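You operate a simulated robot arm through the tools that you are given. There is no shell and no other tool.

Carry out the task below with a simulated two-armed robot. There is one attempt and no reset: what you move stays moved.

JOB
Try the sooty tube at full light, then take it out of the bench lamp.
Fine: pull the lamp on, dimmer knob to FULL, pull the lamp off before you touch the tube; lay it in the red holders; the knob stays at FULL.

It is judged by the outcome, as a careful person would: the job done as asked, and still so three seconds after it is handed in. It fails if anything else is knocked over, pushed out of place, dropped, spilled or broken.

ROBOT AND FRAMES
Two 7-joint arms with fingered hands on one trunk that stands fixed in place. Base frame: the origin is at the foot of the trunk, x ahead of it, y to its left, z up; the work surface is at about z = 0.76. Readings come in m, degrees, newtons and seconds.
The left shoulder is at [0.03, 0.136, 1.255], the right one opposite. With the tool pointing down near the work surface each hand reaches from about 0.24 to 0.96 m from the base axis, measured 20 degrees to its own side. Payload 5 kg a hand.
Tool frame (each hand has its own): the origin (TCP) lies between the finger pads and is the grasp point; the fingertips stand 0.042 m ahead of it; z points along the fingers, y is the line along which they close. The gripper opens to 0.208 m; its body begins 0.119 m behind the TCP. The gripper is a hand of 4 fingers: y runs from the thumb to the fingers, the wrist lies at [0, 0, -0.332] in the tool frame, and closing takes about 1.5 s.
Orientation is that of the tool frame in the base frame, as [roll, pitch, yaw] about the fixed x, y, z axes, in that order (R = Rz(yaw) Ry(pitch) Rx(roll)). With the fingers straight down and closing along the base's y, the tool's x points along the base's -x, its y along +y and its z along -z.

CONTROLS
- The arms move only by the tool nudge_tool. It takes "left_deltas", "right_deltas" or both (then of equal length, played together; a hand with none holds still); each is a list of rows, each an object (a shift or turn left out is 0, a gripper value left out holds the last) with "rot": the turn, a rotation vector about the base's x, y, z in units of 8 degrees (1.0 is 8 degrees), a list of three; "slide": the shift along the base's x, y, z in units of 20 mm (1.0 is 20 mm), a list of three; "claw": the finger opening in m, from 0 to 0.208. In form: [{"rot": [wx, wy, wz], "slide": [dx, dy, dz], "claw": claw}, ...]. A call has 1 to 20 rows; each row shifts and turns the commanded pose from where the row before left it. A call with a number of a shift or a turn outside -1 to 1 is refused whole. Each row takes 0.2 s and may step no farther than 0.05 m and 8.6 degrees from the row before; otherwise, or with a gripper value out of range, the whole call is refused. Where a pose cannot be reached the arm comes as near as it can. A force on the tool above 90 N (or 10 N above the force at the start of the call, whichever is more), or a blocked arm, ends the call early, and 0.2 s more pass. The fingers move at their own pace (about 0.072 m/s each) and stop on an object; they squeeze with about 25 N. The grip force told is the motor's: it shows also when the fingers shut on nothing. Time passes only in rows, and 0.2 s behind the last, so rows that do not move let the fingers close. The reply holds the time, the measured pose of the TCP, the force on the tool along the base axes, the opening and the grip force, in the units named above and with some noise, with the torque about the TCP (base axes, N m) and any sound that the robot's microphone picked up, and new pictures: "views" is both (left out), scene, wrist or none (wrist: the cameras of the hands that moved).
- Cameras (640 x 400 px; columns grow to the right, rows downward): "scene" is now at [0.0484, 0.0174, 1.9834]; the picture's right is [0.22, -0.97, 0.00], its down [-0.71, -0.16, -0.68] and it looks along [0.67, 0.15, -0.73] (base axes); focal length 319 px, centre (320, 200). "left" rides on the left gripper at [-0.101, 0, -0.145] in its tool frame; the picture's right is [0.00, -1.00, 0.00], its down [0.82, 0.00, -0.57] and it looks along [0.57, 0.00, 0.82] (tool axes); focal length 261 px, centre (320, 200). "right" rides on the right gripper at [0.101, 0, -0.145] in its tool frame; the picture's right is [0.00, 1.00, 0.00], its down [-0.82, 0.00, -0.57] and it looks along [-0.57, 0.00, 0.82] (tool axes); focal length 261 px, centre (320, 200). There is no depth. A picture from a camera that has moved, and an enlarged one, comes with that camera's place and axes in the base frame and with its lens.
- move_column(by): moves the trunk up (or, below 0, down) by that many m; the arms and the scene camera ride with it, the base frame stays. It gives what a move gives, with no picture.
- hand_shape(shape, hand): the hand has 4 fingers and takes this shape, open, in about a second: jaw (thumb against the fingers, like two jaws); tri (thumb and two fingers); tip (a fingertip pinch); poke (one finger out to press); point (the index stretched); flat (the hand flat); cup (the hand cupped); fist (a fist). The gripper value then closes the fingers along that shape, each until it touches; the sizes above hold for jaw. It gives what a move gives, with no picture.
- pan_tilt(pan, tilt): turns the head with the scene camera to pan (to the left, within 143 degrees either way) and tilt (down, from -29 to 69), counted from straight ahead of the robot. It gives what a move gives, and a new picture of the scene camera.
- inspect(camera, box): a new picture of the part [left, top, right, bottom] of that camera's present view, enlarged. No time passes.
- hand_in(): hands the job in; it is judged then, once.

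Places have to be worked out from the pictures, the camera data and where the tool is seen. Open the grippers and draw the arms clear of the work before you hand the job in, unless the task says otherwise.

The tools are called after "Emit:" by a JSON object that holds its "fn" and its "kwargs". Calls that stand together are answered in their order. nudge_tool: Moves the arms, as the interface text tells. Its arguments: {"type":"object","properties":{"left_deltas":{"type":"array"},"right_deltas":{"type":"array"},"views":{"type":"string","enum":["both","scene","wrist","none"]}},"required":[]} The other tools are called the same way: move_column (by) moves the trunk up or down; hand_shape (shape, hand) gives the hand a shape; pan_tilt (pan, tilt) turns the head that bears the scene camera; inspect (camera, box) takes an enlarged picture of a part of a camera's view; hand_in () hands the job in.

At the start:

```text
time: 0.0
left_position: [0.693, 0.579, 1.3488]
left_ee_rot: [-179.9, 0.0, 180.0]
left_force: [-0.3, 0.1, -0.1]
left_wrist_torque: [-0.01, 0.0, 0.02]
left_finger_gap: 0.2079
left_gripper_force: 0.1
left_shape: jaw
right_position: [0.7378, -0.0217, 1.3281]
right_ee_rot: [-179.9, 0.1, -179.9]
right_force: [-0.3, 0.6, -0.1]
right_wrist_torque: [0.01, 0.04, 0.0]
right_finger_gap: 0.2078
right_gripper_force: 0.0
right_shape: jaw
trunk travel left (down, up): [-0.275, 0.215]
head pan, tilt (commanded): [12.9, 46.9]
```

scene: 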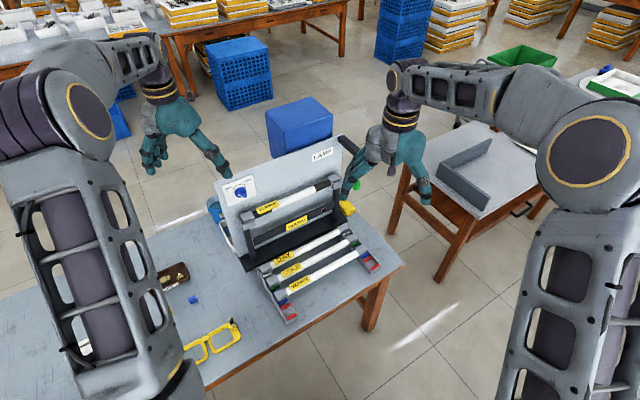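
right: 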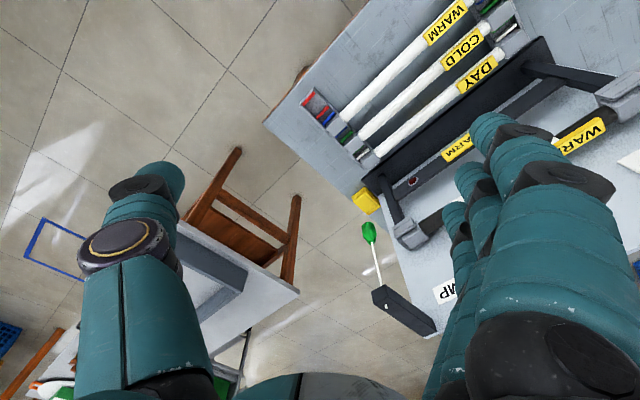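
left: 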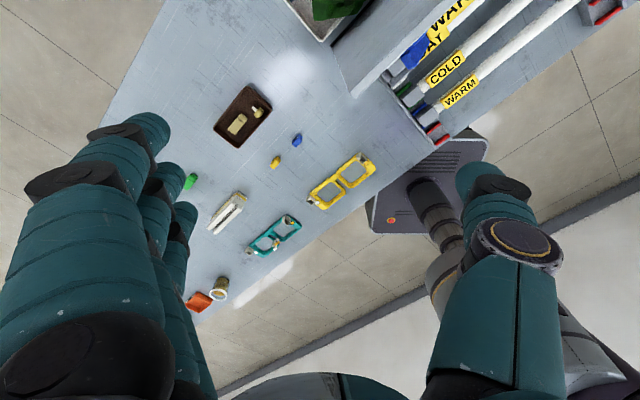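

The first pictures show a lamp panel with a tube in it and a rack of tubes in front. I'll enlarge the parts of the scene to find the lamp, knob, pull cord and holders.

Emit:
{"fn": "inspect", "kwargs": {"camera": "scene", "box": [190, 120, 400, 330]}}

Emit:
{"fn": "inspect", "kwargs": {"camera": "scene", "box": [300, 120, 400, 220]}}

Emit:
{"fn": "inspect", "kwargs": {"camera": "right", "box": [280, 0, 640, 340]}}

Emit:
{"fn": "inspect", "kwargs": {"camera": "left", "box": [320, 0, 640, 200]}}

```text
1.90 times, centred on (295, 225) of scene
camera zoom: at [0.0484, 0.0174, 1.9834], right [0.22, -0.97, 0.0], down [-0.71, -0.16, -0.68], along [0.67, 0.15, -0.73], focal length 608 px, centre (368, 152)
```

zoom: 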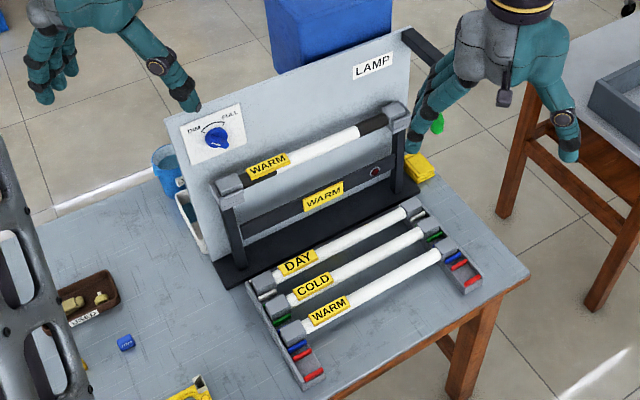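

```text
4.00 times, centred on (350, 170) of scene
camera zoom: at [0.0484, 0.0174, 1.9834], right [0.22, -0.97, 0.0], down [-0.71, -0.16, -0.68], along [0.67, 0.15, -0.73], focal length 1276 px, centre (200, 320)
```

zoom: 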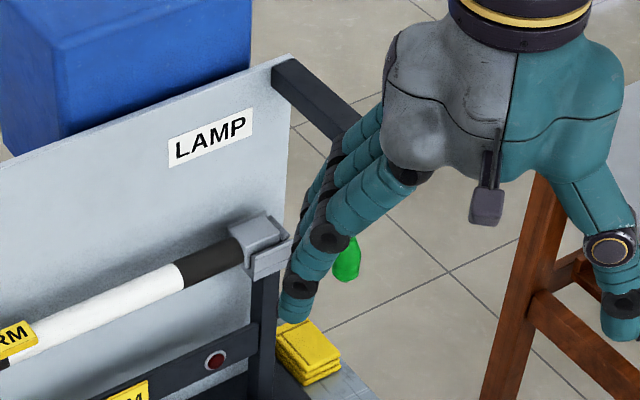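

```text
1.18 times, centred on (460, 170) of right
camera zoom: at [0.6384, -0.0204, 1.4732], right [0.0, 1.0, 0.0], down [0.82, 0.0, 0.57], along [0.57, 0.0, -0.82], focal length 307 px, centre (155, 235)
```

zoom: 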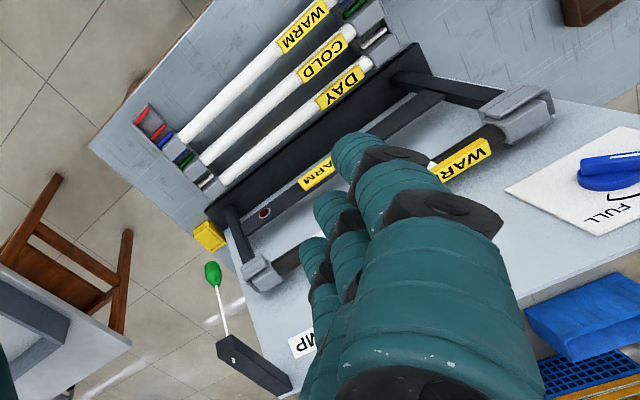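

```text
2.00 times, centred on (480, 100) of left
camera zoom: at [0.7942, 0.5778, 1.4934], right [0.0, -1.0, 0.0], down [-0.82, 0.0, 0.57], along [-0.57, 0.0, -0.82], focal length 521 px, centre (0, 400)
```

zoom: 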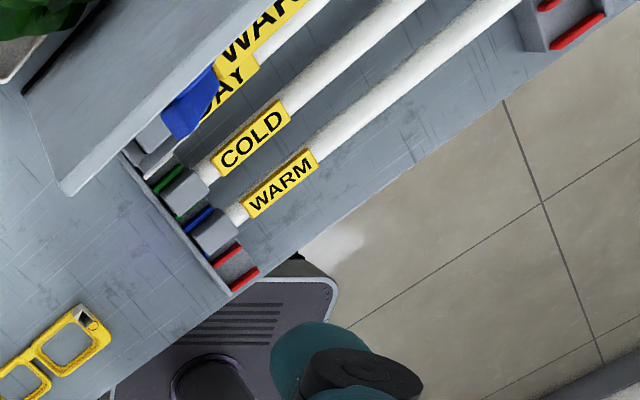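

I'll look closer at the knob, the sockets and the rack ends before moving.

Emit:
{"fn": "inspect", "kwargs": {"camera": "scene", "box": [215, 165, 275, 225]}}

Emit:
{"fn": "inspect", "kwargs": {"camera": "right", "box": [540, 60, 640, 180]}}

Emit:
{"fn": "inspect", "kwargs": {"camera": "right", "box": [350, 180, 470, 340]}}

Emit:
{"fn": "inspect", "kwargs": {"camera": "scene", "box": [255, 225, 395, 325]}}

```text
6.67 times, centred on (245, 195) of scene
camera zoom: at [0.0484, 0.0174, 1.9834], right [0.22, -0.97, 0.0], down [-0.71, -0.16, -0.68], along [0.67, 0.15, -0.73], focal length 2127 px, centre (820, 233)
```

zoom: 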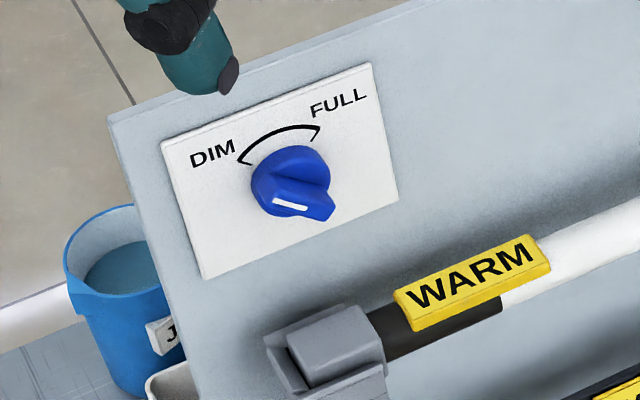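

```text
3.33 times, centred on (590, 120) of right
camera zoom: at [0.6384, -0.0204, 1.4732], right [0.0, 1.0, 0.0], down [0.82, 0.0, 0.57], along [0.57, 0.0, -0.82], focal length 869 px, centre (-580, 467)
```

zoom: 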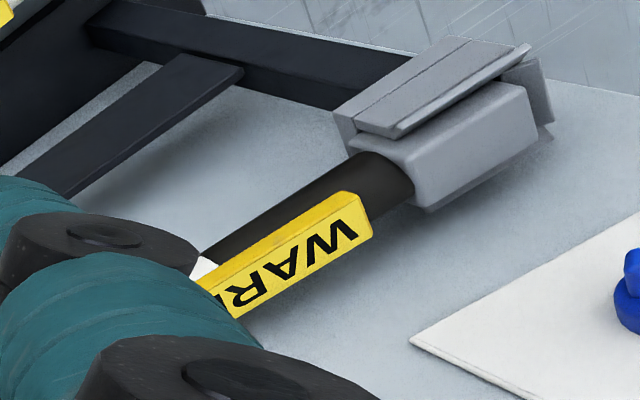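

```text
2.50 times, centred on (410, 260) of right
camera zoom: at [0.6384, -0.0204, 1.4732], right [0.0, 1.0, 0.0], down [0.82, 0.0, 0.57], along [0.57, 0.0, -0.82], focal length 652 px, centre (95, 50)
```

zoom: 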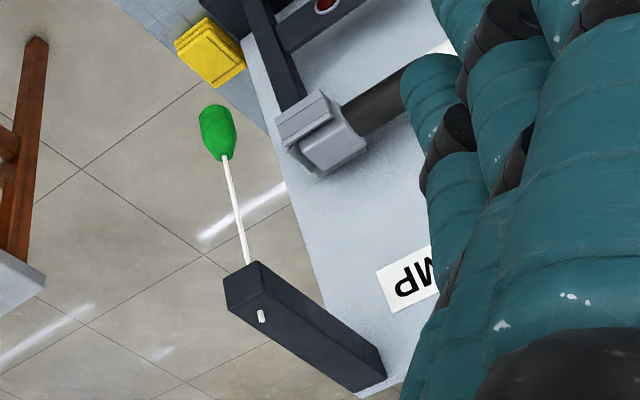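

```text
4.00 times, centred on (325, 275) of scene
camera zoom: at [0.0484, 0.0174, 1.9834], right [0.22, -0.97, 0.0], down [-0.71, -0.16, -0.68], along [0.67, 0.15, -0.73], focal length 1276 px, centre (300, -100)
```

zoom: 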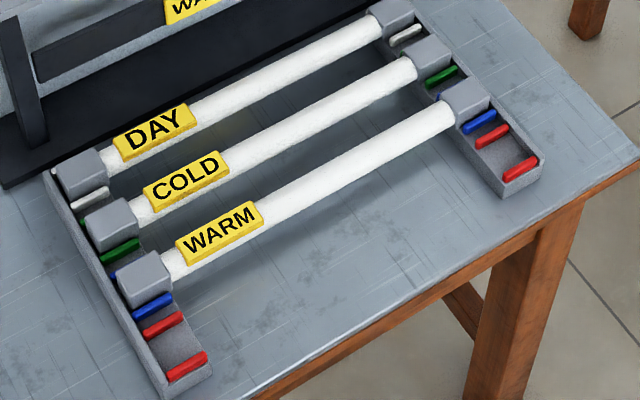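

The rack lies diagonally: the lamp tube runs from about (0.73, 0.44, 1.06) to (1.01, 0.17, 1.06), the knob is near (0.77, 0.48, 1.16) and the green pull near (1.00, 0.08, 1.07). I'll back both hands off and turn them to face the lamp board, staying well above and in front of it.

Emit:
{"fn": "nudge_tool", "kwargs": {"left_deltas": [{"rot": [0, -0.94, 0], "slide": [-0.25, -0.7, 0]}, {"rot": [0, -0.94, 0], "slide": [-0.25, -0.7, 0]}, {"rot": [0, -0.94, 0], "slide": [-0.25, -0.7, 0]}, {"rot": [0, -0.94, 0], "slide": [-0.25, -0.7, 0]}, {"rot": [0, -0.94, 0], "slide": [-0.25, -0.7, 0]}, {"rot": [0, -0.94, 0], "slide": [-0.25, -0.7, -0.2]}, {"rot": [0, -0.94, 0], "slide": [-0.15, -0.6, -0.2]}, {"rot": [0, -0.94, 0], "slide": [-0.15, -0.6, -0.2]}, {"rot": [0, -0.94, 0], "slide": [-0.15, -0.6, -0.2]}, {"rot": [0, -0.94, 0], "slide": [-0.15, -0.6, -0.2]}, {"rot": [0, -0.94, 0], "slide": [0, -0.3, -0.2]}, {"rot": [0, -0.94, 0], "slide": [0, -0.3, -0.2]}], "right_deltas": [{"rot": [0, -0.94, 0], "slide": [0.3, -0.2, -0.3]}, {"rot": [0, -0.94, 0], "slide": [0.3, -0.2, -0.3]}, {"rot": [0, -0.94, 0], "slide": [0.3, -0.2, -0.3]}, {"rot": [0, -0.94, 0], "slide": [0.3, -0.2, -0.3]}, {"rot": [0, -0.94, 0], "slide": [0.3, -0.2, -0.3]}, {"rot": [0, -0.94, 0], "slide": [0.3, -0.2, -0.3]}, {"rot": [0, -0.94, 0], "slide": [0.3, -0.2, -0.3]}, {"rot": [0, -0.94, 0], "slide": [0.3, -0.2, -0.3]}, {"rot": [0, -0.94, 0], "slide": [0.3, -0.2, -0.3]}, {"rot": [0, -0.94, 0], "slide": [0.3, -0.2, -0.3]}, {"rot": [0, -0.94, 0], "slide": [0.3, -0.2, -0.3]}, {"rot": [0, -0.94, 0], "slide": [0.3, -0.2, -0.3]}], "views": "both"}}

```text
time: 2.6
left_position: [0.6552, 0.4387, 1.3232]
left_ee_rot: [-176.0, 81.1, -179.3]
left_force: [0.3, 1.7, -0.2]
left_wrist_torque: [-0.07, -0.02, -0.26]
left_finger_gap: 0.2077
left_gripper_force: 0.1
left_shape: jaw
left hand out of reach, approached as far as the arm can: row 6, 7, 8
right_position: [0.8117, -0.0655, 1.257]
right_ee_rot: [-13.8, 89.7, -13.5]
right_force: [1.1, 2.4, 1.1]
right_wrist_torque: [0.01, 0.13, -0.39]
right_finger_gap: 0.2079
right_gripper_force: 0.0
right_shape: jaw
trunk travel left (down, up): [-0.275, 0.215]
head pan, tilt (commanded): [12.9, 46.9]
camera scene: at [0.0491, 0.0223, 1.9832], right [0.22, -0.97, 0.0], down [-0.71, -0.17, -0.68], along [0.67, 0.15, -0.73], focal length 319 px, centre (320, 200)
camera right: at [0.6677, -0.0663, 1.1552], right [0.0, 1.0, 0.0], down [-0.58, 0.0, 0.82], along [0.82, 0.0, 0.58], focal length 261 px, centre (320, 200)
camera left: at [0.5294, 0.4465, 1.4447], right [-0.05, -1.0, 0.02], down [-0.69, 0.03, -0.72], along [0.72, -0.05, -0.69], focal length 261 px, centre (320, 200)
```

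scene: 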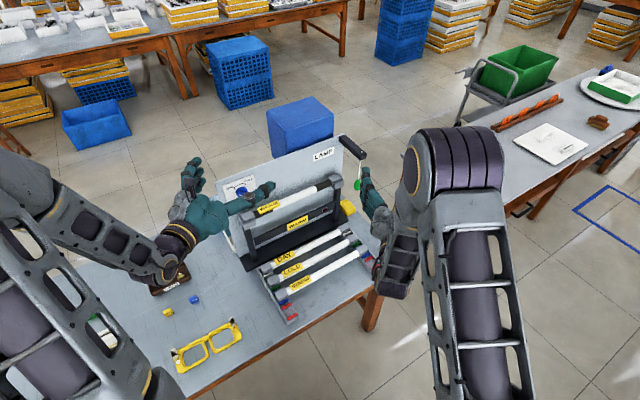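
right: 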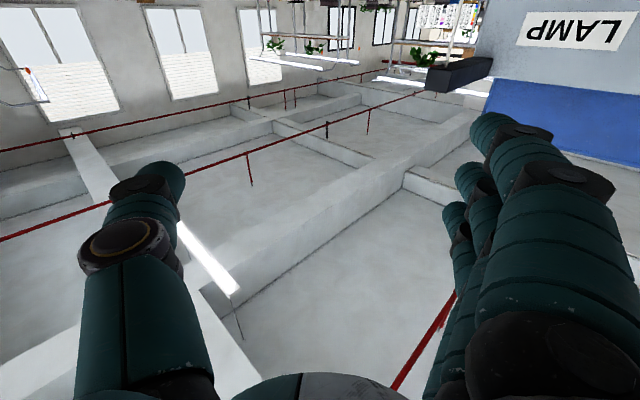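
left: 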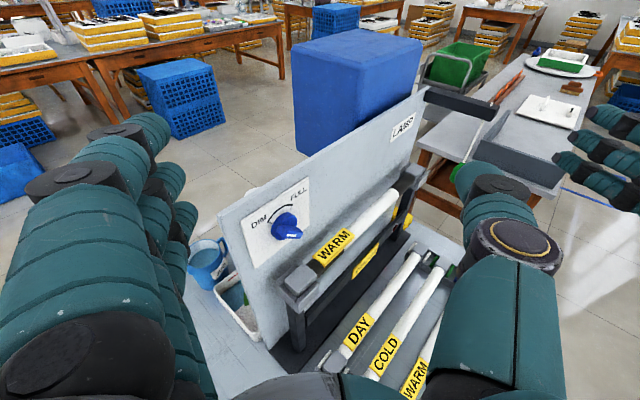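

The left camera now sees the knob and the left socket well; I'll enlarge those.

Emit:
{"fn": "inspect", "kwargs": {"camera": "left", "box": [230, 170, 350, 290]}}

Emit:
{"fn": "inspect", "kwargs": {"camera": "left", "box": [260, 240, 340, 320]}}

Emit:
{"fn": "inspect", "kwargs": {"camera": "left", "box": [370, 150, 450, 230]}}

Emit:
{"fn": "inspect", "kwargs": {"camera": "scene", "box": [310, 130, 400, 230]}}

```text
3.33 times, centred on (290, 230) of left
camera zoom: at [0.5294, 0.4465, 1.4447], right [-0.05, -1.0, 0.02], down [-0.69, 0.03, -0.72], along [0.72, -0.05, -0.69], focal length 869 px, centre (420, 100)
```

zoom: 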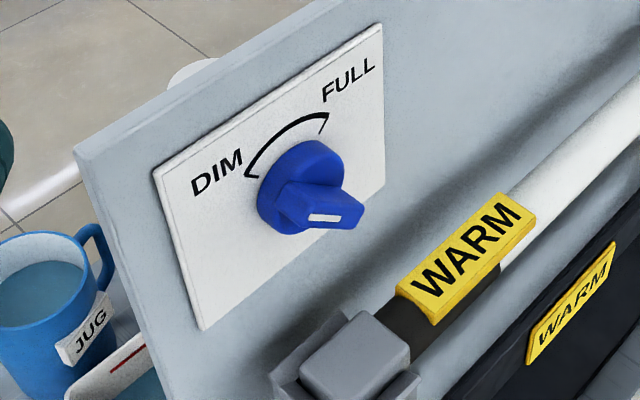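

```text
5.00 times, centred on (300, 280) of left
camera zoom: at [0.5294, 0.4465, 1.4447], right [-0.05, -1.0, 0.02], down [-0.69, 0.03, -0.72], along [0.72, -0.05, -0.69], focal length 1303 px, centre (420, -200)
```

zoom: 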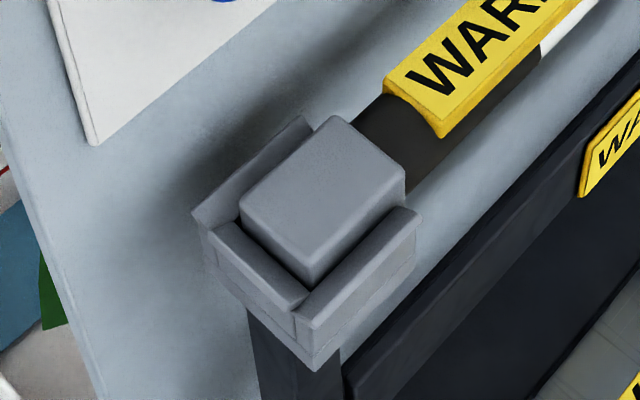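

```text
5.00 times, centred on (410, 190) of left
camera zoom: at [0.5294, 0.4465, 1.4447], right [-0.05, -1.0, 0.02], down [-0.69, 0.03, -0.72], along [0.72, -0.05, -0.69], focal length 1303 px, centre (-130, 250)
```

zoom: 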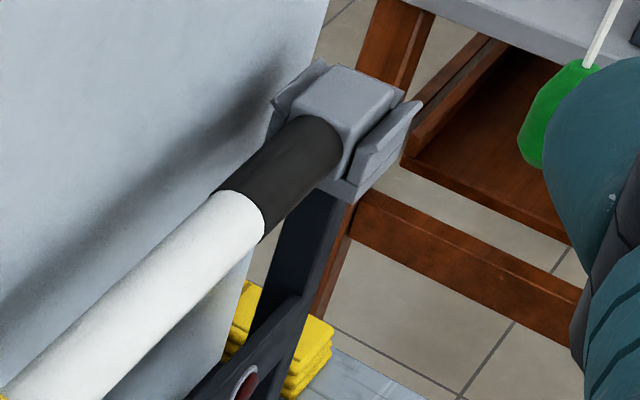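

```text
4.00 times, centred on (355, 180) of scene
camera zoom: at [0.0491, 0.0223, 1.9832], right [0.22, -0.97, 0.0], down [-0.71, -0.17, -0.68], along [0.67, 0.15, -0.73], focal length 1276 px, centre (180, 280)
```

zoom: 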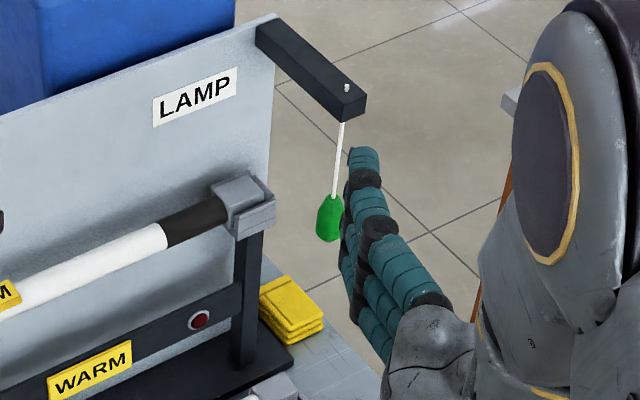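

The sockets are upward-opening cradles, so the tube lifts straight up. I'll look at the knob pointer closely.

Emit:
{"fn": "inspect", "kwargs": {"camera": "left", "box": [260, 195, 310, 245]}}

Emit:
{"fn": "inspect", "kwargs": {"camera": "scene", "box": [228, 178, 258, 208]}}

```text
8.00 times, centred on (285, 220) of left
camera zoom: at [0.5294, 0.4465, 1.4447], right [-0.05, -1.0, 0.02], down [-0.69, 0.03, -0.72], along [0.72, -0.05, -0.69], focal length 2085 px, centre (600, 40)
```

zoom: 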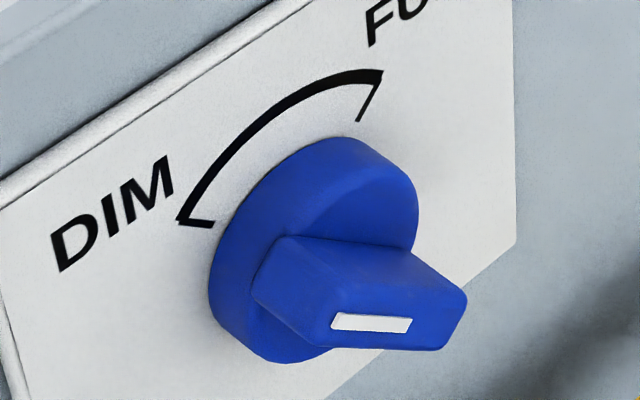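

```text
13.33 times, centred on (243, 193) of scene
camera zoom: at [0.0491, 0.0223, 1.9832], right [0.22, -0.97, 0.0], down [-0.71, -0.17, -0.68], along [0.67, 0.15, -0.73], focal length 4255 px, centre (1347, 293)
```

zoom: 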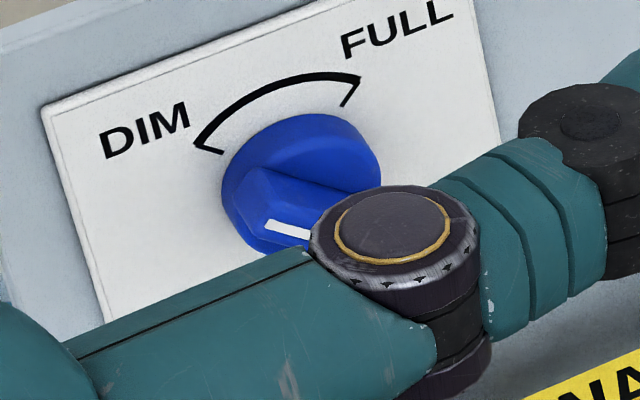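

The knob's pointer is at DIM, about a quarter turn anticlockwise of FULL. Now I bring the right hand, turned 45° to face the board, in front of the green pull at a safe standoff, with the fingers narrowed to 7 cm.

Emit:
{"fn": "nudge_tool", "kwargs": {"right_deltas": [{"rot": [0, 0, 0.94], "slide": [0.3, 0.1, -0.98], "claw": 0.08}, {"rot": [0, 0, 0.94], "slide": [0.3, 0.1, -0.98]}, {"rot": [0, 0, 0.94], "slide": [0.3, 0.1, -0.98]}, {"rot": [0, 0, 0.94], "slide": [0.3, 0.1, -0.98]}, {"rot": [0, 0, 0.94], "slide": [0.3, 0.1, -0.98]}, {"rot": [0, 0, 0.94], "slide": [0.3, 0.1, -0.98]}, {"slide": [0.3, 0.1, -0.98]}, {"slide": [0.3, 0.1, -0.98]}, {"slide": [0.3, 0.1, -0.98]}, {}], "views": "both"}}

```text
time: 4.8
left_position: [0.6559, 0.433, 1.3243]
left_ee_rot: [-176.6, 81.2, -180.0]
left_force: [0.6, 0.4, 0.2]
left_wrist_torque: [0.03, 0.03, 0.05]
left_finger_gap: 0.2079
left_gripper_force: 0.1
left_shape: jaw
right_position: [0.8521, -0.0476, 1.1185]
right_ee_rot: [1.2, 87.4, 45.0]
right_force: [0.2, 0.5, -0.2]
right_wrist_torque: [0.01, 0.01, 0.06]
right_finger_gap: 0.0805
right_gripper_force: 0.0
right_shape: jaw
right hand out of reach, approached as far as the arm can: row 6, 7, 8, 9
trunk travel left (down, up): [-0.275, 0.215]
head pan, tilt (commanded): [12.9, 46.9]
camera scene: at [0.0486, 0.0168, 1.9834], right [0.22, -0.97, 0.0], down [-0.71, -0.16, -0.68], along [0.67, 0.15, -0.73], focal length 319 px, centre (320, 200)
camera right: at [0.7516, -0.1427, 1.0121], right [-0.69, 0.72, 0.01], down [-0.44, -0.42, 0.79], along [0.57, 0.55, 0.61], focal length 261 px, centre (320, 200)
```

scene: 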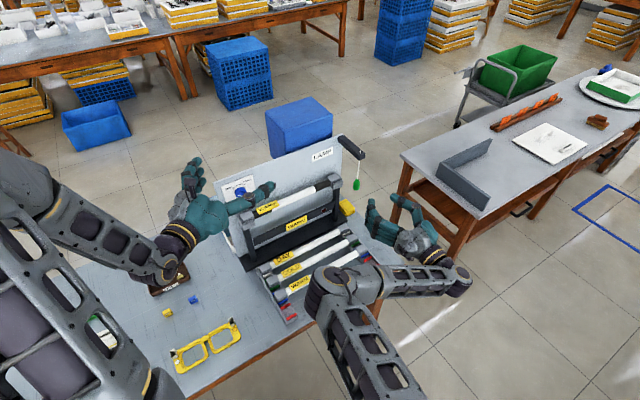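
right: 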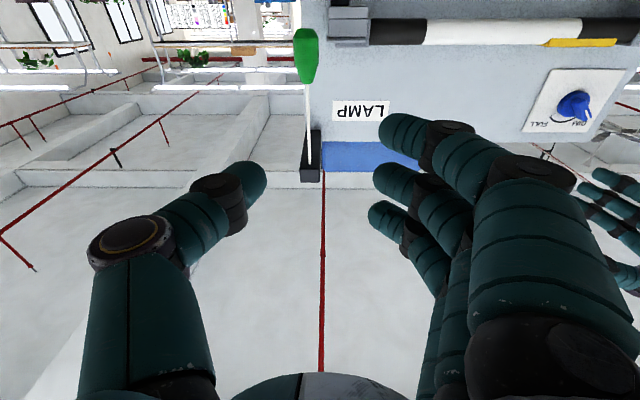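

The right hand faces the lamp with the green pull straight ahead (about (1.002, 0.077, 1.063)), but that pose was slightly beyond what the arm can do. I'll move forward part of the way and see whether it settles.

Emit:
{"fn": "nudge_tool", "kwargs": {"right_deltas": [{"slide": [0.58, 0.45, 0]}, {"slide": [0.58, 0.45, 0]}, {"slide": [0.58, 0.45, 0]}, {"slide": [0.58, 0.45, 0]}, {"slide": [0.58, 0.45, 0]}, {}], "views": "both"}}

```text
time: 6.2
left_position: [0.6562, 0.4328, 1.3246]
left_ee_rot: [-176.3, 81.1, -179.8]
left_force: [-0.2, -1.0, 0.4]
left_wrist_torque: [-0.03, 0.03, 0.01]
left_finger_gap: 0.2081
left_gripper_force: 0.2
left_shape: jaw
right_position: [0.8916, -0.0008, 1.1551]
right_ee_rot: [0.6, 87.8, 45.1]
right_force: [-0.3, 0.4, -0.2]
right_wrist_torque: [0.01, -0.03, 0.02]
right_finger_gap: 0.0805
right_gripper_force: 0.1
right_shape: jaw
right hand out of reach, approached as far as the arm can: row 1, 2, 3, 4, 5
trunk travel left (down, up): [-0.275, 0.215]
head pan, tilt (commanded): [12.9, 46.9]
camera scene: at [0.0484, 0.0175, 1.9834], right [0.22, -0.97, 0.0], down [-0.71, -0.16, -0.68], along [0.67, 0.15, -0.73], focal length 319 px, centre (320, 200)
camera right: at [0.7916, -0.0985, 1.0479], right [-0.7, 0.71, 0.01], down [-0.43, -0.43, 0.8], along [0.57, 0.56, 0.6], focal length 261 px, centre (320, 200)
```

scene: 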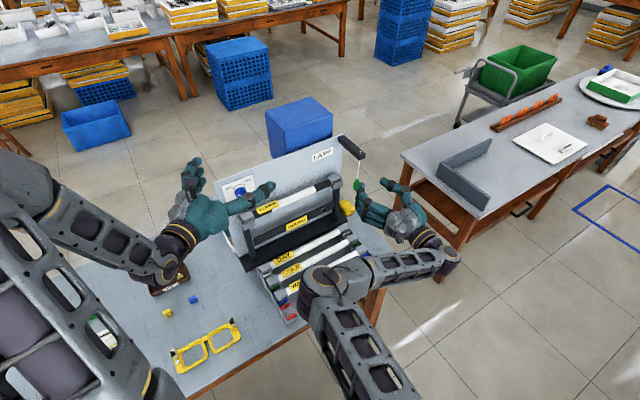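
right: 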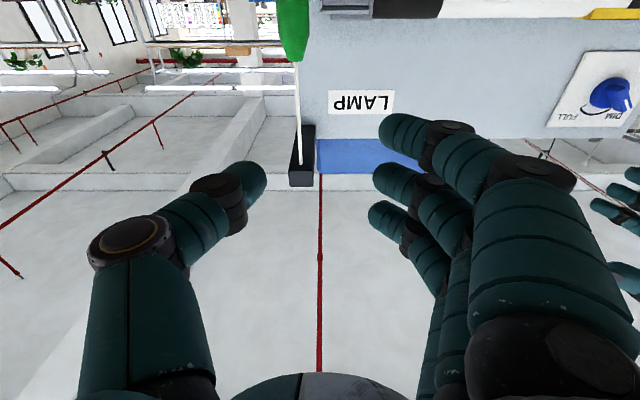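

Moving forward lifted the hand: this level pose is at a wrist limit. I'll back off a little and tip the fingers about 40° downward, which raises the wrist and should suit the arm better.

Emit:
{"fn": "nudge_tool", "kwargs": {"right_deltas": [{"rot": [-0.7, 0.7, 0], "slide": [-0.4, -0.4, 0]}, {"rot": [-0.7, 0.7, 0], "slide": [-0.4, -0.4, 0]}, {"rot": [-0.7, 0.7, 0], "slide": [-0.4, -0.4, 0]}, {"rot": [-0.7, 0.7, 0], "slide": [-0.4, -0.4, 0]}, {"rot": [-0.7, 0.7, 0], "slide": [-0.4, -0.4, 0]}, {}], "views": "both"}}

```text
time: 7.6
left_position: [0.6556, 0.4332, 1.3259]
left_ee_rot: [-176.4, 81.1, -179.8]
left_force: [0.2, 0.7, 1.3]
left_wrist_torque: [-0.01, 0.03, 0.01]
left_finger_gap: 0.208
left_gripper_force: 0.1
left_shape: jaw
right_position: [0.8915, -0.0006, 1.1533]
right_ee_rot: [0.3, 87.7, 44.8]
right_force: [-0.6, 0.5, -0.2]
right_wrist_torque: [-0.01, 0.04, 0.01]
right_finger_gap: 0.0805
right_gripper_force: 0.2
right_shape: jaw
right hand out of reach, approached as far as the arm can: row 1, 2, 3, 4, 5
trunk travel left (down, up): [-0.275, 0.215]
head pan, tilt (commanded): [12.9, 46.9]
camera scene: at [0.0484, 0.0174, 1.9834], right [0.22, -0.97, 0.0], down [-0.71, -0.16, -0.68], along [0.67, 0.15, -0.73], focal length 319 px, centre (320, 200)
camera right: at [0.7916, -0.0986, 1.0479], right [-0.7, 0.71, 0.0], down [-0.43, -0.43, 0.8], along [0.57, 0.56, 0.6], focal length 261 px, centre (320, 200)
```

scene: 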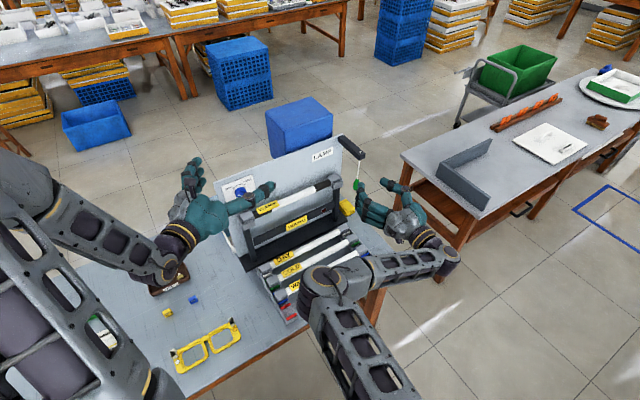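
right: 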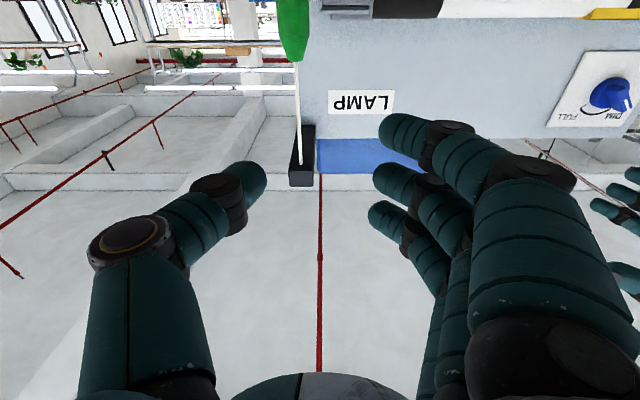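

The arm didn't respond, so it is stuck at a joint limit. I'll raise and retreat the right hand to free it.

Emit:
{"fn": "nudge_tool", "kwargs": {"right_deltas": [{"slide": [-0.5, -0.5, 0.8]}, {"slide": [-0.5, -0.5, 0.8]}, {"slide": [-0.5, -0.5, 0.8]}, {"slide": [-0.5, -0.5, 0.8]}, {}], "views": "scene"}}

```text
time: 8.8
left_position: [0.6559, 0.4341, 1.3241]
left_ee_rot: [-176.3, 81.1, -179.8]
left_force: [-0.2, 0.8, -0.1]
left_wrist_torque: [0.0, -0.01, -0.03]
left_finger_gap: 0.208
left_gripper_force: 0.0
left_shape: jaw
right_position: [0.8512, -0.0414, 1.2177]
right_ee_rot: [0.8, 87.8, 45.2]
right_force: [0.6, 1.1, -1.6]
right_wrist_torque: [0.0, -0.03, 0.0]
right_finger_gap: 0.0805
right_gripper_force: 0.1
right_shape: jaw
trunk travel left (down, up): [-0.275, 0.215]
head pan, tilt (commanded): [12.9, 46.9]
camera scene: at [0.0488, 0.0177, 1.9833], right [0.22, -0.97, 0.0], down [-0.71, -0.16, -0.68], along [0.67, 0.15, -0.73], focal length 319 px, centre (320, 200)
```

scene: 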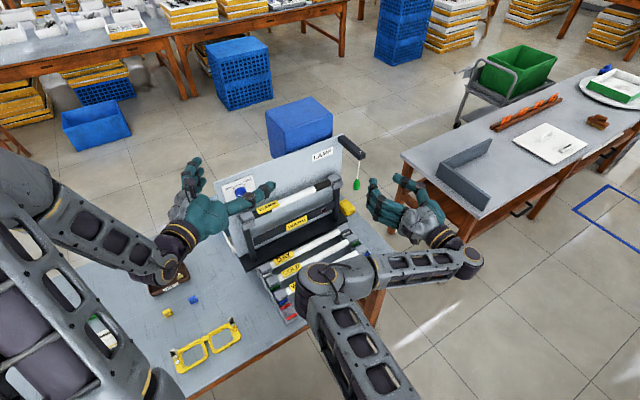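

The commanded pose follows the reached pose, so I can steer away from the limit. I'll undo the yaw and pitch so the right hand points down again with its elbow outward, then come at the pull from a better posture.

Emit:
{"fn": "nudge_tool", "kwargs": {"right_deltas": [{"rot": [0, 0, -0.94], "slide": [-0.3, -0.2, 0.3]}, {"rot": [0, 0, -0.94], "slide": [-0.3, -0.2, 0.3]}, {"rot": [0, 0, -0.94], "slide": [-0.3, -0.2, 0.3]}, {"rot": [0, 0, -0.94], "slide": [-0.3, -0.2, 0.3]}, {"rot": [0, 0, -0.94], "slide": [-0.3, -0.2, 0.3]}, {"rot": [0, 0, -0.94], "slide": [-0.3, -0.2, 0.3]}, {"rot": [0, 0.94, 0], "slide": [0, 0, 0]}, {"rot": [0, 0.94, 0], "slide": [0, 0, 0]}, {"rot": [0, 0.94, 0], "slide": [0, 0, 0]}, {"rot": [0, 0.94, 0], "slide": [0, 0, 0]}, {"rot": [0, 0.94, 0], "slide": [0, 0, 0]}, {"rot": [0, 0.94, 0], "slide": [0, 0, 0]}, {"rot": [0, 0.94, 0], "slide": [0, 0, 0]}, {"rot": [0, 0.94, 0], "slide": [0, 0, 0]}, {"rot": [0, 0.94, 0], "slide": [0, 0, 0]}, {"rot": [0, 0.94, 0], "slide": [0, 0, 0]}, {"rot": [0, 0.94, 0], "slide": [0, 0, 0]}, {}], "views": "both"}}

```text
time: 12.6
left_position: [0.6544, 0.434, 1.3256]
left_ee_rot: [-176.3, 81.2, -179.7]
left_force: [-0.5, 0.6, -0.1]
left_wrist_torque: [-0.01, 0.0, -0.06]
left_finger_gap: 0.2078
left_gripper_force: 0.0
left_shape: jaw
right_position: [0.8138, -0.0646, 1.2553]
right_ee_rot: [-179.4, 9.5, 180.0]
right_force: [-0.3, 0.7, 0.7]
right_wrist_torque: [-0.05, -0.09, -0.01]
right_finger_gap: 0.0801
right_gripper_force: 0.1
right_shape: jaw
trunk travel left (down, up): [-0.275, 0.215]
head pan, tilt (commanded): [12.9, 46.9]
camera scene: at [0.0467, 0.018, 1.9835], right [0.22, -0.97, 0.0], down [-0.71, -0.16, -0.68], along [0.67, 0.15, -0.73], focal length 319 px, centre (320, 200)
camera right: at [0.6914, -0.0628, 1.3818], right [0.01, 1.0, -0.01], down [0.71, 0.0, 0.7], along [0.7, -0.01, -0.71], focal length 261 px, centre (320, 200)
```

scene: 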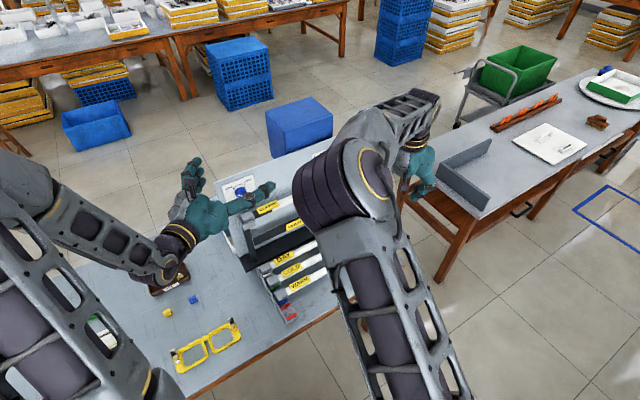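
right: 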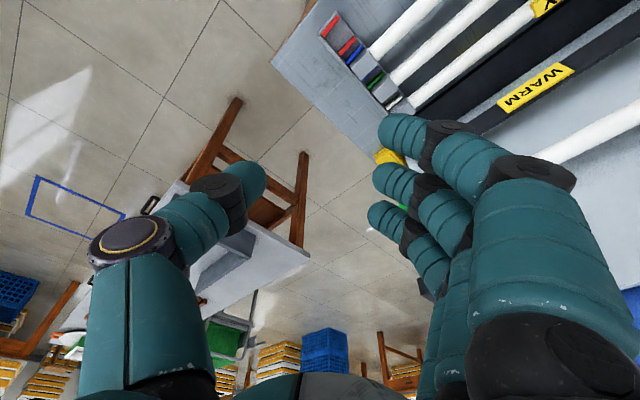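

The hand is free again and nearly pointing down. I'll now yaw it 45° toward the lamp and tilt it only about 40° forward, still well short of the bracket.

Emit:
{"fn": "nudge_tool", "kwargs": {"right_deltas": [{"rot": [0, 0, 0.94]}, {"rot": [0, 0, 0.94]}, {"rot": [0, 0, 0.94]}, {"rot": [0, 0, 0.94]}, {"rot": [0, 0, 0.94]}, {"rot": [0, 0, 0.94]}, {"rot": [0.7, -0.7, 0]}, {"rot": [0.7, -0.7, 0]}, {"rot": [0.7, -0.7, 0]}, {"rot": [0.7, -0.7, 0]}, {}], "views": "both"}}

```text
time: 15.0
left_position: [0.6568, 0.4355, 1.3237]
left_ee_rot: [-176.0, 81.1, -179.3]
left_force: [-0.4, 0.1, -0.8]
left_wrist_torque: [-0.03, -0.05, -0.11]
left_finger_gap: 0.2079
left_gripper_force: 0.1
left_shape: jaw
right_position: [0.8151, -0.0624, 1.2549]
right_ee_rot: [-179.3, 41.2, -134.8]
right_force: [0.9, 0.6, -0.3]
right_wrist_torque: [-0.11, 0.03, -0.06]
right_finger_gap: 0.0802
right_gripper_force: 0.0
right_shape: jaw
trunk travel left (down, up): [-0.275, 0.215]
head pan, tilt (commanded): [12.9, 46.9]
camera scene: at [0.0488, 0.0201, 1.9833], right [0.22, -0.97, 0.0], down [-0.71, -0.16, -0.68], along [0.67, 0.15, -0.73], focal length 319 px, centre (320, 200)
camera right: at [0.6938, -0.1827, 1.2972], right [-0.7, 0.71, -0.01], down [0.17, 0.17, 0.97], along [0.69, 0.68, -0.24], focal length 261 px, centre (320, 200)
```

scene: 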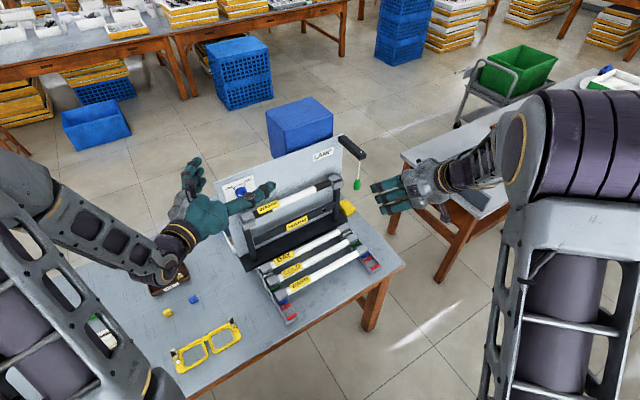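
right: 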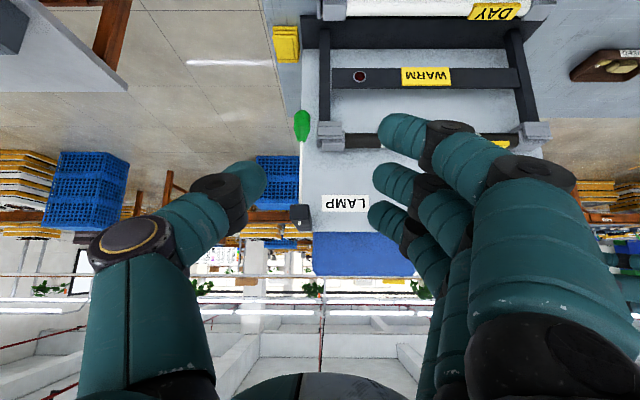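

The elbow has swung outward and the pose was reached exactly: hand tilted 41°, facing the board. I'll bring it near the pull (pull centre about depth 0.758, height 1.066) but stop some 8 cm short to check.

Emit:
{"fn": "nudge_tool", "kwargs": {"right_deltas": [{"slide": [0.79, 0.445, -0.68], "claw": 0.075}, {"slide": [0.79, 0.445, -0.68]}, {"slide": [0.79, 0.445, -0.68]}, {"slide": [0.79, 0.445, -0.68]}, {"slide": [0.79, 0.445, -0.68]}, {"slide": [0.79, 0.445, -0.68]}, {"slide": [0.79, 0.445, -0.68]}, {}], "views": "both"}}

Emit:
{"fn": "inspect", "kwargs": {"camera": "scene", "box": [310, 120, 410, 220]}}

Emit:
{"fn": "inspect", "kwargs": {"camera": "right", "box": [220, 60, 420, 260]}}

```text
time: 16.8
left_position: [0.6552, 0.4328, 1.3249]
left_ee_rot: [-176.6, 81.1, -179.9]
left_force: [-0.4, -0.6, -1.1]
left_wrist_torque: [0.01, 0.0, 0.03]
left_finger_gap: 0.2079
left_gripper_force: 0.1
left_shape: jaw
right_position: [0.9256, -0.0049, 1.1595]
right_ee_rot: [-179.4, 41.3, -134.8]
right_force: [-0.3, -0.4, 0.2]
right_wrist_torque: [0.02, -0.03, -0.01]
right_finger_gap: 0.0757
right_gripper_force: 0.1
right_shape: jaw
trunk travel left (down, up): [-0.275, 0.215]
head pan, tilt (commanded): [12.9, 46.9]
camera scene: at [0.0473, 0.0168, 1.9835], right [0.22, -0.97, 0.0], down [-0.71, -0.16, -0.68], along [0.67, 0.15, -0.73], focal length 319 px, centre (320, 200)
camera right: at [0.8037, -0.1239, 1.2026], right [-0.7, 0.71, -0.01], down [0.17, 0.17, 0.97], along [0.69, 0.68, -0.24], focal length 261 px, centre (320, 200)
```

scene: 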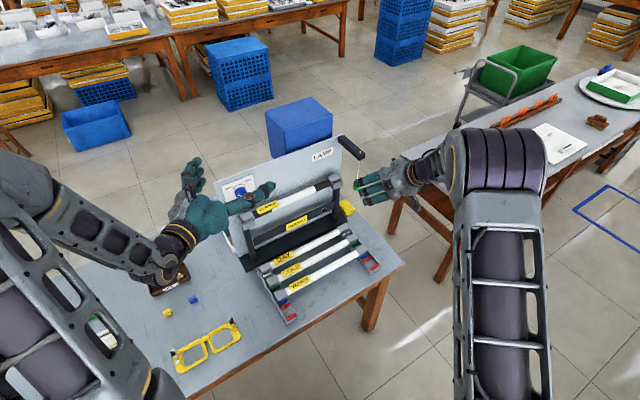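
right: 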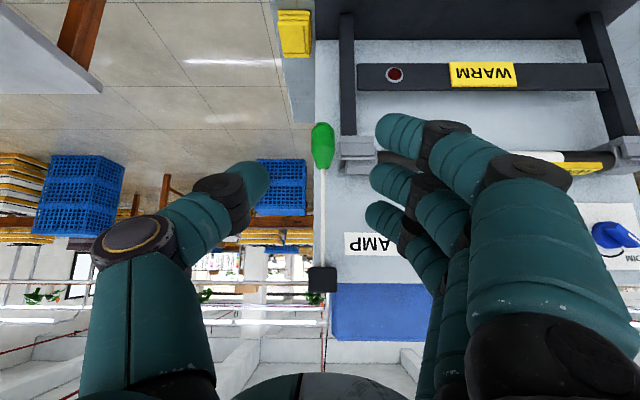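

```text
4.00 times, centred on (360, 170) of scene
camera zoom: at [0.0473, 0.0168, 1.9835], right [0.22, -0.97, 0.0], down [-0.71, -0.16, -0.68], along [0.67, 0.15, -0.73], focal length 1276 px, centre (160, 320)
```

zoom: 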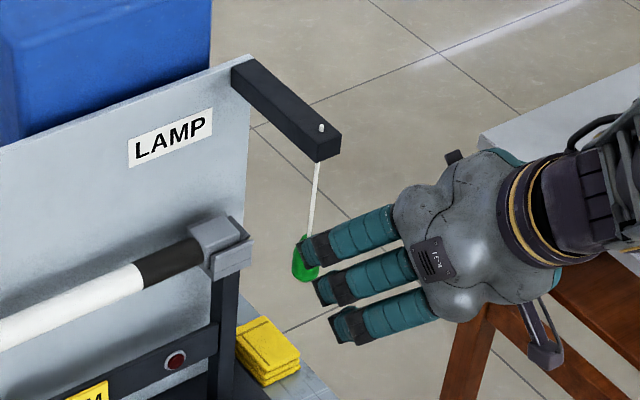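

```text
2.00 times, centred on (320, 160) of right
camera zoom: at [0.8037, -0.1239, 1.2026], right [-0.7, 0.71, -0.01], down [0.17, 0.17, 0.97], along [0.69, 0.68, -0.24], focal length 521 px, centre (320, 280)
```

zoom: 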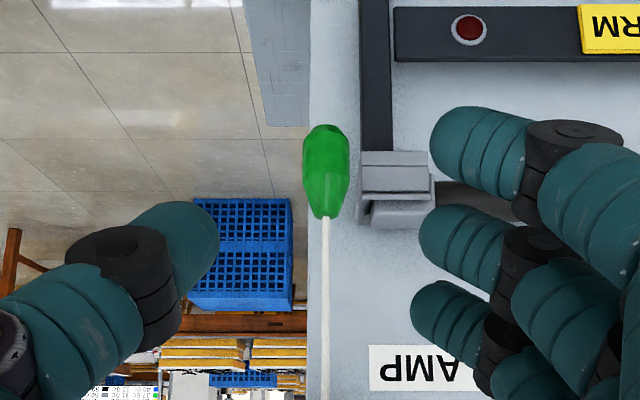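

The pull is centred between thumb and fingers (column 322). I'll advance along the tool direction so the handle lies between the finger pads, still open.

Emit:
{"fn": "nudge_tool", "kwargs": {"right_deltas": [{"slide": [0.59, 0.6, -0.64]}, {"slide": [0.59, 0.6, -0.64]}, {"slide": [0.59, 0.6, -0.64]}, {"slide": [0.59, 0.6, -0.64]}, {"slide": [0.5, 0.5, -0.64]}, {}], "views": "both"}}

Emit:
{"fn": "inspect", "kwargs": {"camera": "scene", "box": [310, 120, 410, 220]}}

Emit:
{"fn": "inspect", "kwargs": {"camera": "right", "box": [220, 60, 420, 260]}}

```text
time: 18.2
left_position: [0.6553, 0.4324, 1.325]
left_ee_rot: [-176.5, 81.1, -179.9]
left_force: [-1.1, -0.2, -0.3]
left_wrist_torque: [0.0, 0.04, 0.02]
left_finger_gap: 0.2079
left_gripper_force: 0.0
left_shape: jaw
right_position: [0.9828, 0.054, 1.0958]
right_ee_rot: [-179.3, 41.3, -134.8]
right_force: [-1.3, 0.4, 0.3]
right_wrist_torque: [0.01, -0.02, -0.01]
right_finger_gap: 0.0756
right_gripper_force: 0.1
right_shape: jaw
trunk travel left (down, up): [-0.275, 0.215]
head pan, tilt (commanded): [12.9, 46.9]
camera scene: at [0.0475, 0.017, 1.9835], right [0.22, -0.97, 0.0], down [-0.71, -0.16, -0.68], along [0.67, 0.15, -0.73], focal length 319 px, centre (320, 200)
camera right: at [0.8617, -0.0655, 1.1382], right [-0.7, 0.71, -0.01], down [0.17, 0.17, 0.97], along [0.69, 0.68, -0.24], focal length 261 px, centre (320, 200)
```

scene: 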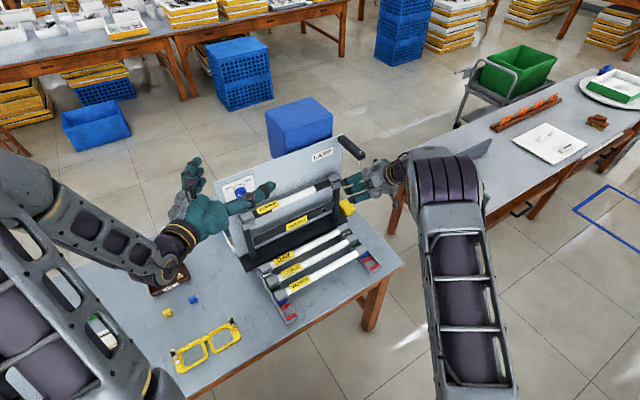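
right: 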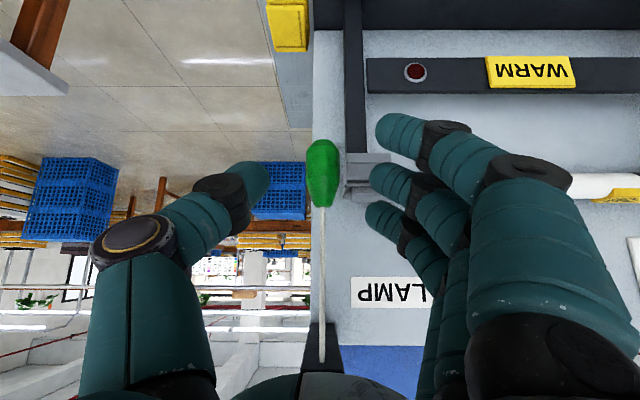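

```text
4.00 times, centred on (360, 170) of scene
camera zoom: at [0.0475, 0.017, 1.9835], right [0.22, -0.97, 0.0], down [-0.71, -0.16, -0.68], along [0.67, 0.15, -0.73], focal length 1276 px, centre (160, 320)
```

zoom: 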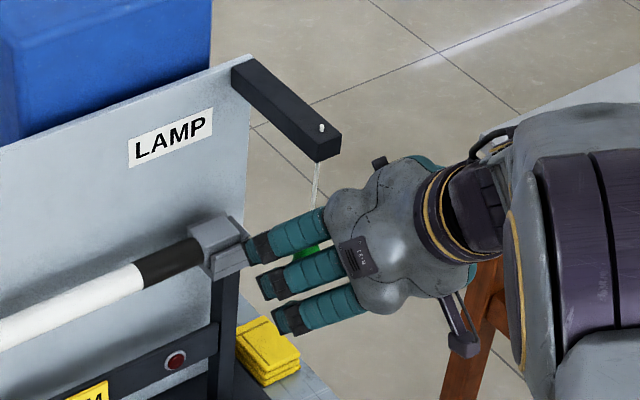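

```text
2.00 times, centred on (320, 160) of right
camera zoom: at [0.8617, -0.0655, 1.1382], right [-0.7, 0.71, -0.01], down [0.17, 0.17, 0.97], along [0.69, 0.68, -0.24], focal length 521 px, centre (320, 280)
```

zoom: 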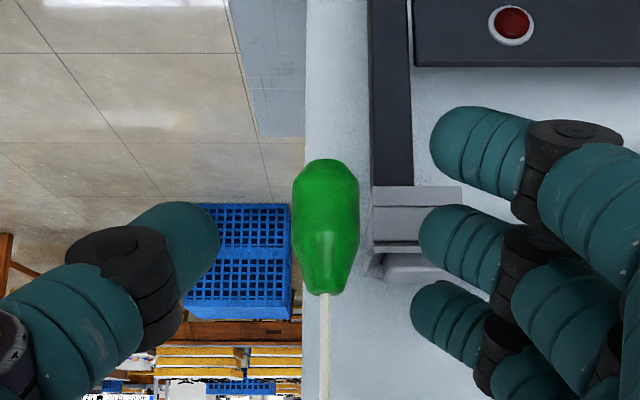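

The handle sits between the pads but near the tips; I'll lower 1.5 cm and close on it.

Emit:
{"fn": "nudge_tool", "kwargs": {"right_deltas": [{"slide": [0, 0, -0.75]}, {"claw": 0.0}, {"claw": 0.0}, {"claw": 0.0}, {"claw": 0.0}, {"claw": 0.0}], "views": "both"}}

Emit:
{"fn": "inspect", "kwargs": {"camera": "right", "box": [220, 60, 420, 260]}}

Emit:
{"fn": "inspect", "kwargs": {"camera": "scene", "box": [310, 120, 410, 220]}}

```text
time: 19.6
left_position: [0.6553, 0.4328, 1.3261]
left_ee_rot: [-176.5, 80.9, -179.8]
left_force: [0.1, -0.3, 0.1]
left_wrist_torque: [0.02, -0.01, -0.02]
left_finger_gap: 0.208
left_gripper_force: 0.1
left_shape: jaw
right_position: [0.9826, 0.0551, 1.0788]
right_ee_rot: [-179.3, 41.2, -134.9]
right_force: [-2.9, -4.5, -0.2]
right_wrist_torque: [-0.15, 0.02, 0.07]
right_finger_gap: 0.0052
right_gripper_force: 25.5
right_shape: jaw
trunk travel left (down, up): [-0.275, 0.215]
head pan, tilt (commanded): [12.9, 46.9]
camera scene: at [0.048, 0.017, 1.9834], right [0.22, -0.97, 0.0], down [-0.71, -0.16, -0.68], along [0.67, 0.15, -0.73], focal length 319 px, centre (320, 200)
camera right: at [0.8617, -0.0649, 1.1226], right [-0.7, 0.71, -0.01], down [0.17, 0.17, 0.97], along [0.69, 0.68, -0.24], focal length 261 px, centre (320, 200)
```

scene: 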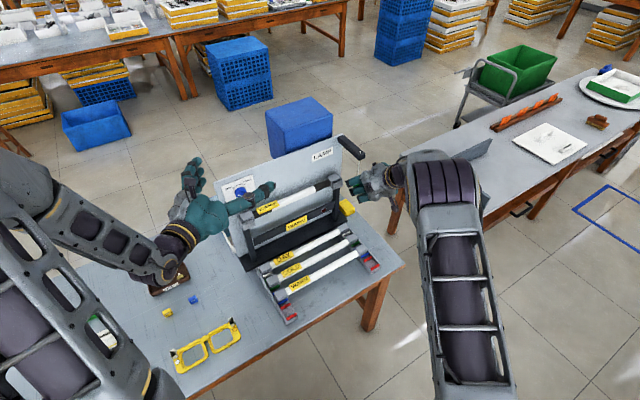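
right: 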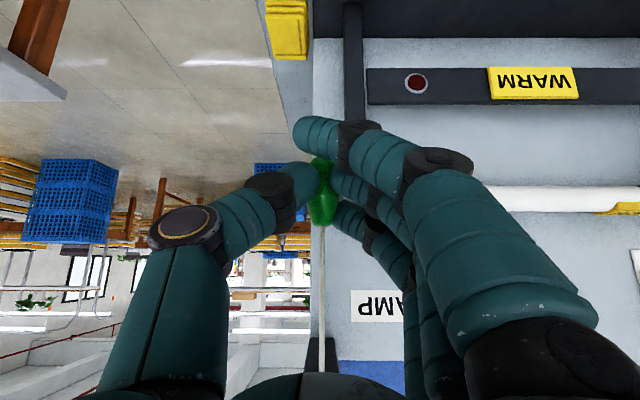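

```text
2.00 times, centred on (320, 160) of right
camera zoom: at [0.8617, -0.0649, 1.1226], right [-0.7, 0.71, -0.01], down [0.17, 0.17, 0.97], along [0.69, 0.68, -0.24], focal length 521 px, centre (320, 280)
```

zoom: 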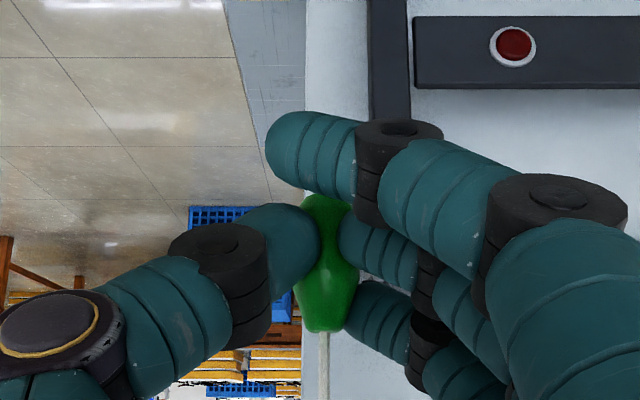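

```text
4.00 times, centred on (360, 170) of scene
camera zoom: at [0.048, 0.017, 1.9834], right [0.22, -0.97, 0.0], down [-0.71, -0.16, -0.68], along [0.67, 0.15, -0.73], focal length 1276 px, centre (160, 320)
```

zoom: 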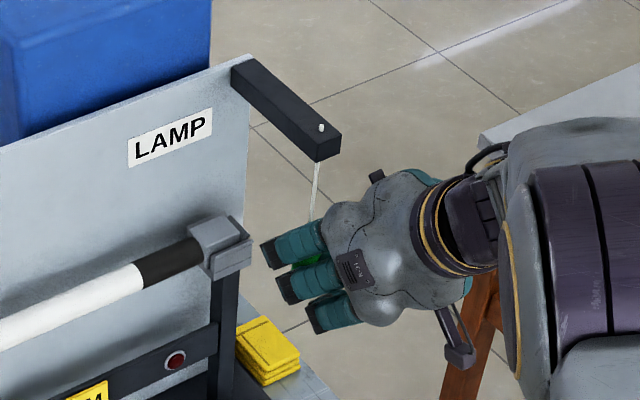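

The pull is held between the thumb and two fingers. I'll draw it straight down in small steps and listen for the switch.

Emit:
{"fn": "nudge_tool", "kwargs": {"right_deltas": [{"slide": [0, 0, -0.4]}, {"slide": [0, 0, -0.4]}, {"slide": [0, 0, -0.4]}], "views": "both"}}

```text
time: 20.4
left_position: [0.6561, 0.4333, 1.3241]
left_ee_rot: [-176.5, 81.1, -179.7]
left_force: [-0.8, 0.1, 0.2]
left_wrist_torque: [-0.01, 0.0, 0.02]
left_finger_gap: 0.2079
left_gripper_force: 0.0
left_shape: jaw
right_position: [0.982, 0.0538, 1.0565]
right_ee_rot: [-179.3, 41.3, -134.8]
right_force: [2.1, -0.9, 3.8]
right_wrist_torque: [-0.04, -0.09, 0.03]
right_finger_gap: 0.0048
right_gripper_force: 25.0
right_shape: jaw
trunk travel left (down, up): [-0.275, 0.215]
head pan, tilt (commanded): [12.9, 46.9]
camera scene: at [0.0486, 0.0173, 1.9834], right [0.22, -0.97, 0.0], down [-0.71, -0.16, -0.68], along [0.67, 0.15, -0.73], focal length 319 px, centre (320, 200)
camera right: at [0.8611, -0.0651, 1.0988], right [-0.7, 0.71, -0.01], down [0.17, 0.17, 0.97], along [0.69, 0.68, -0.24], focal length 261 px, centre (320, 200)
```

scene: 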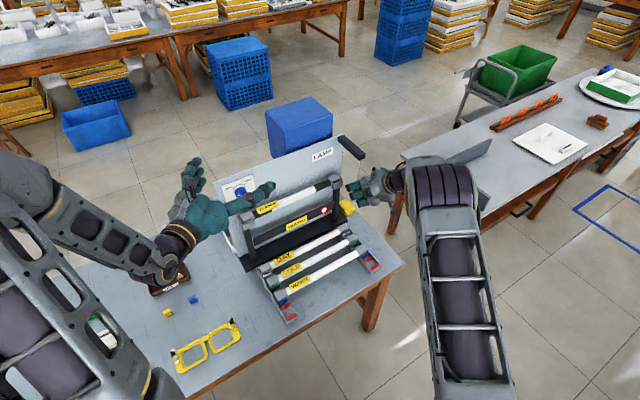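
right: 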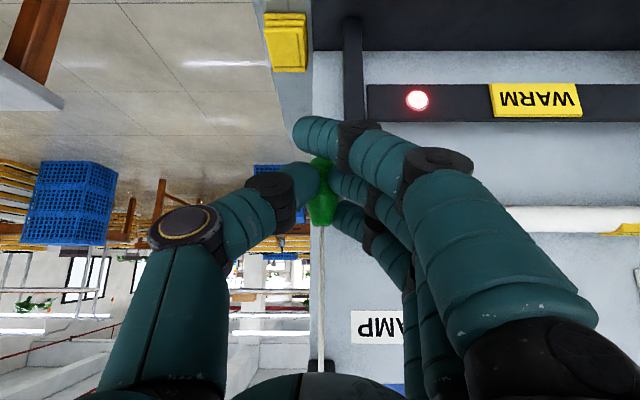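

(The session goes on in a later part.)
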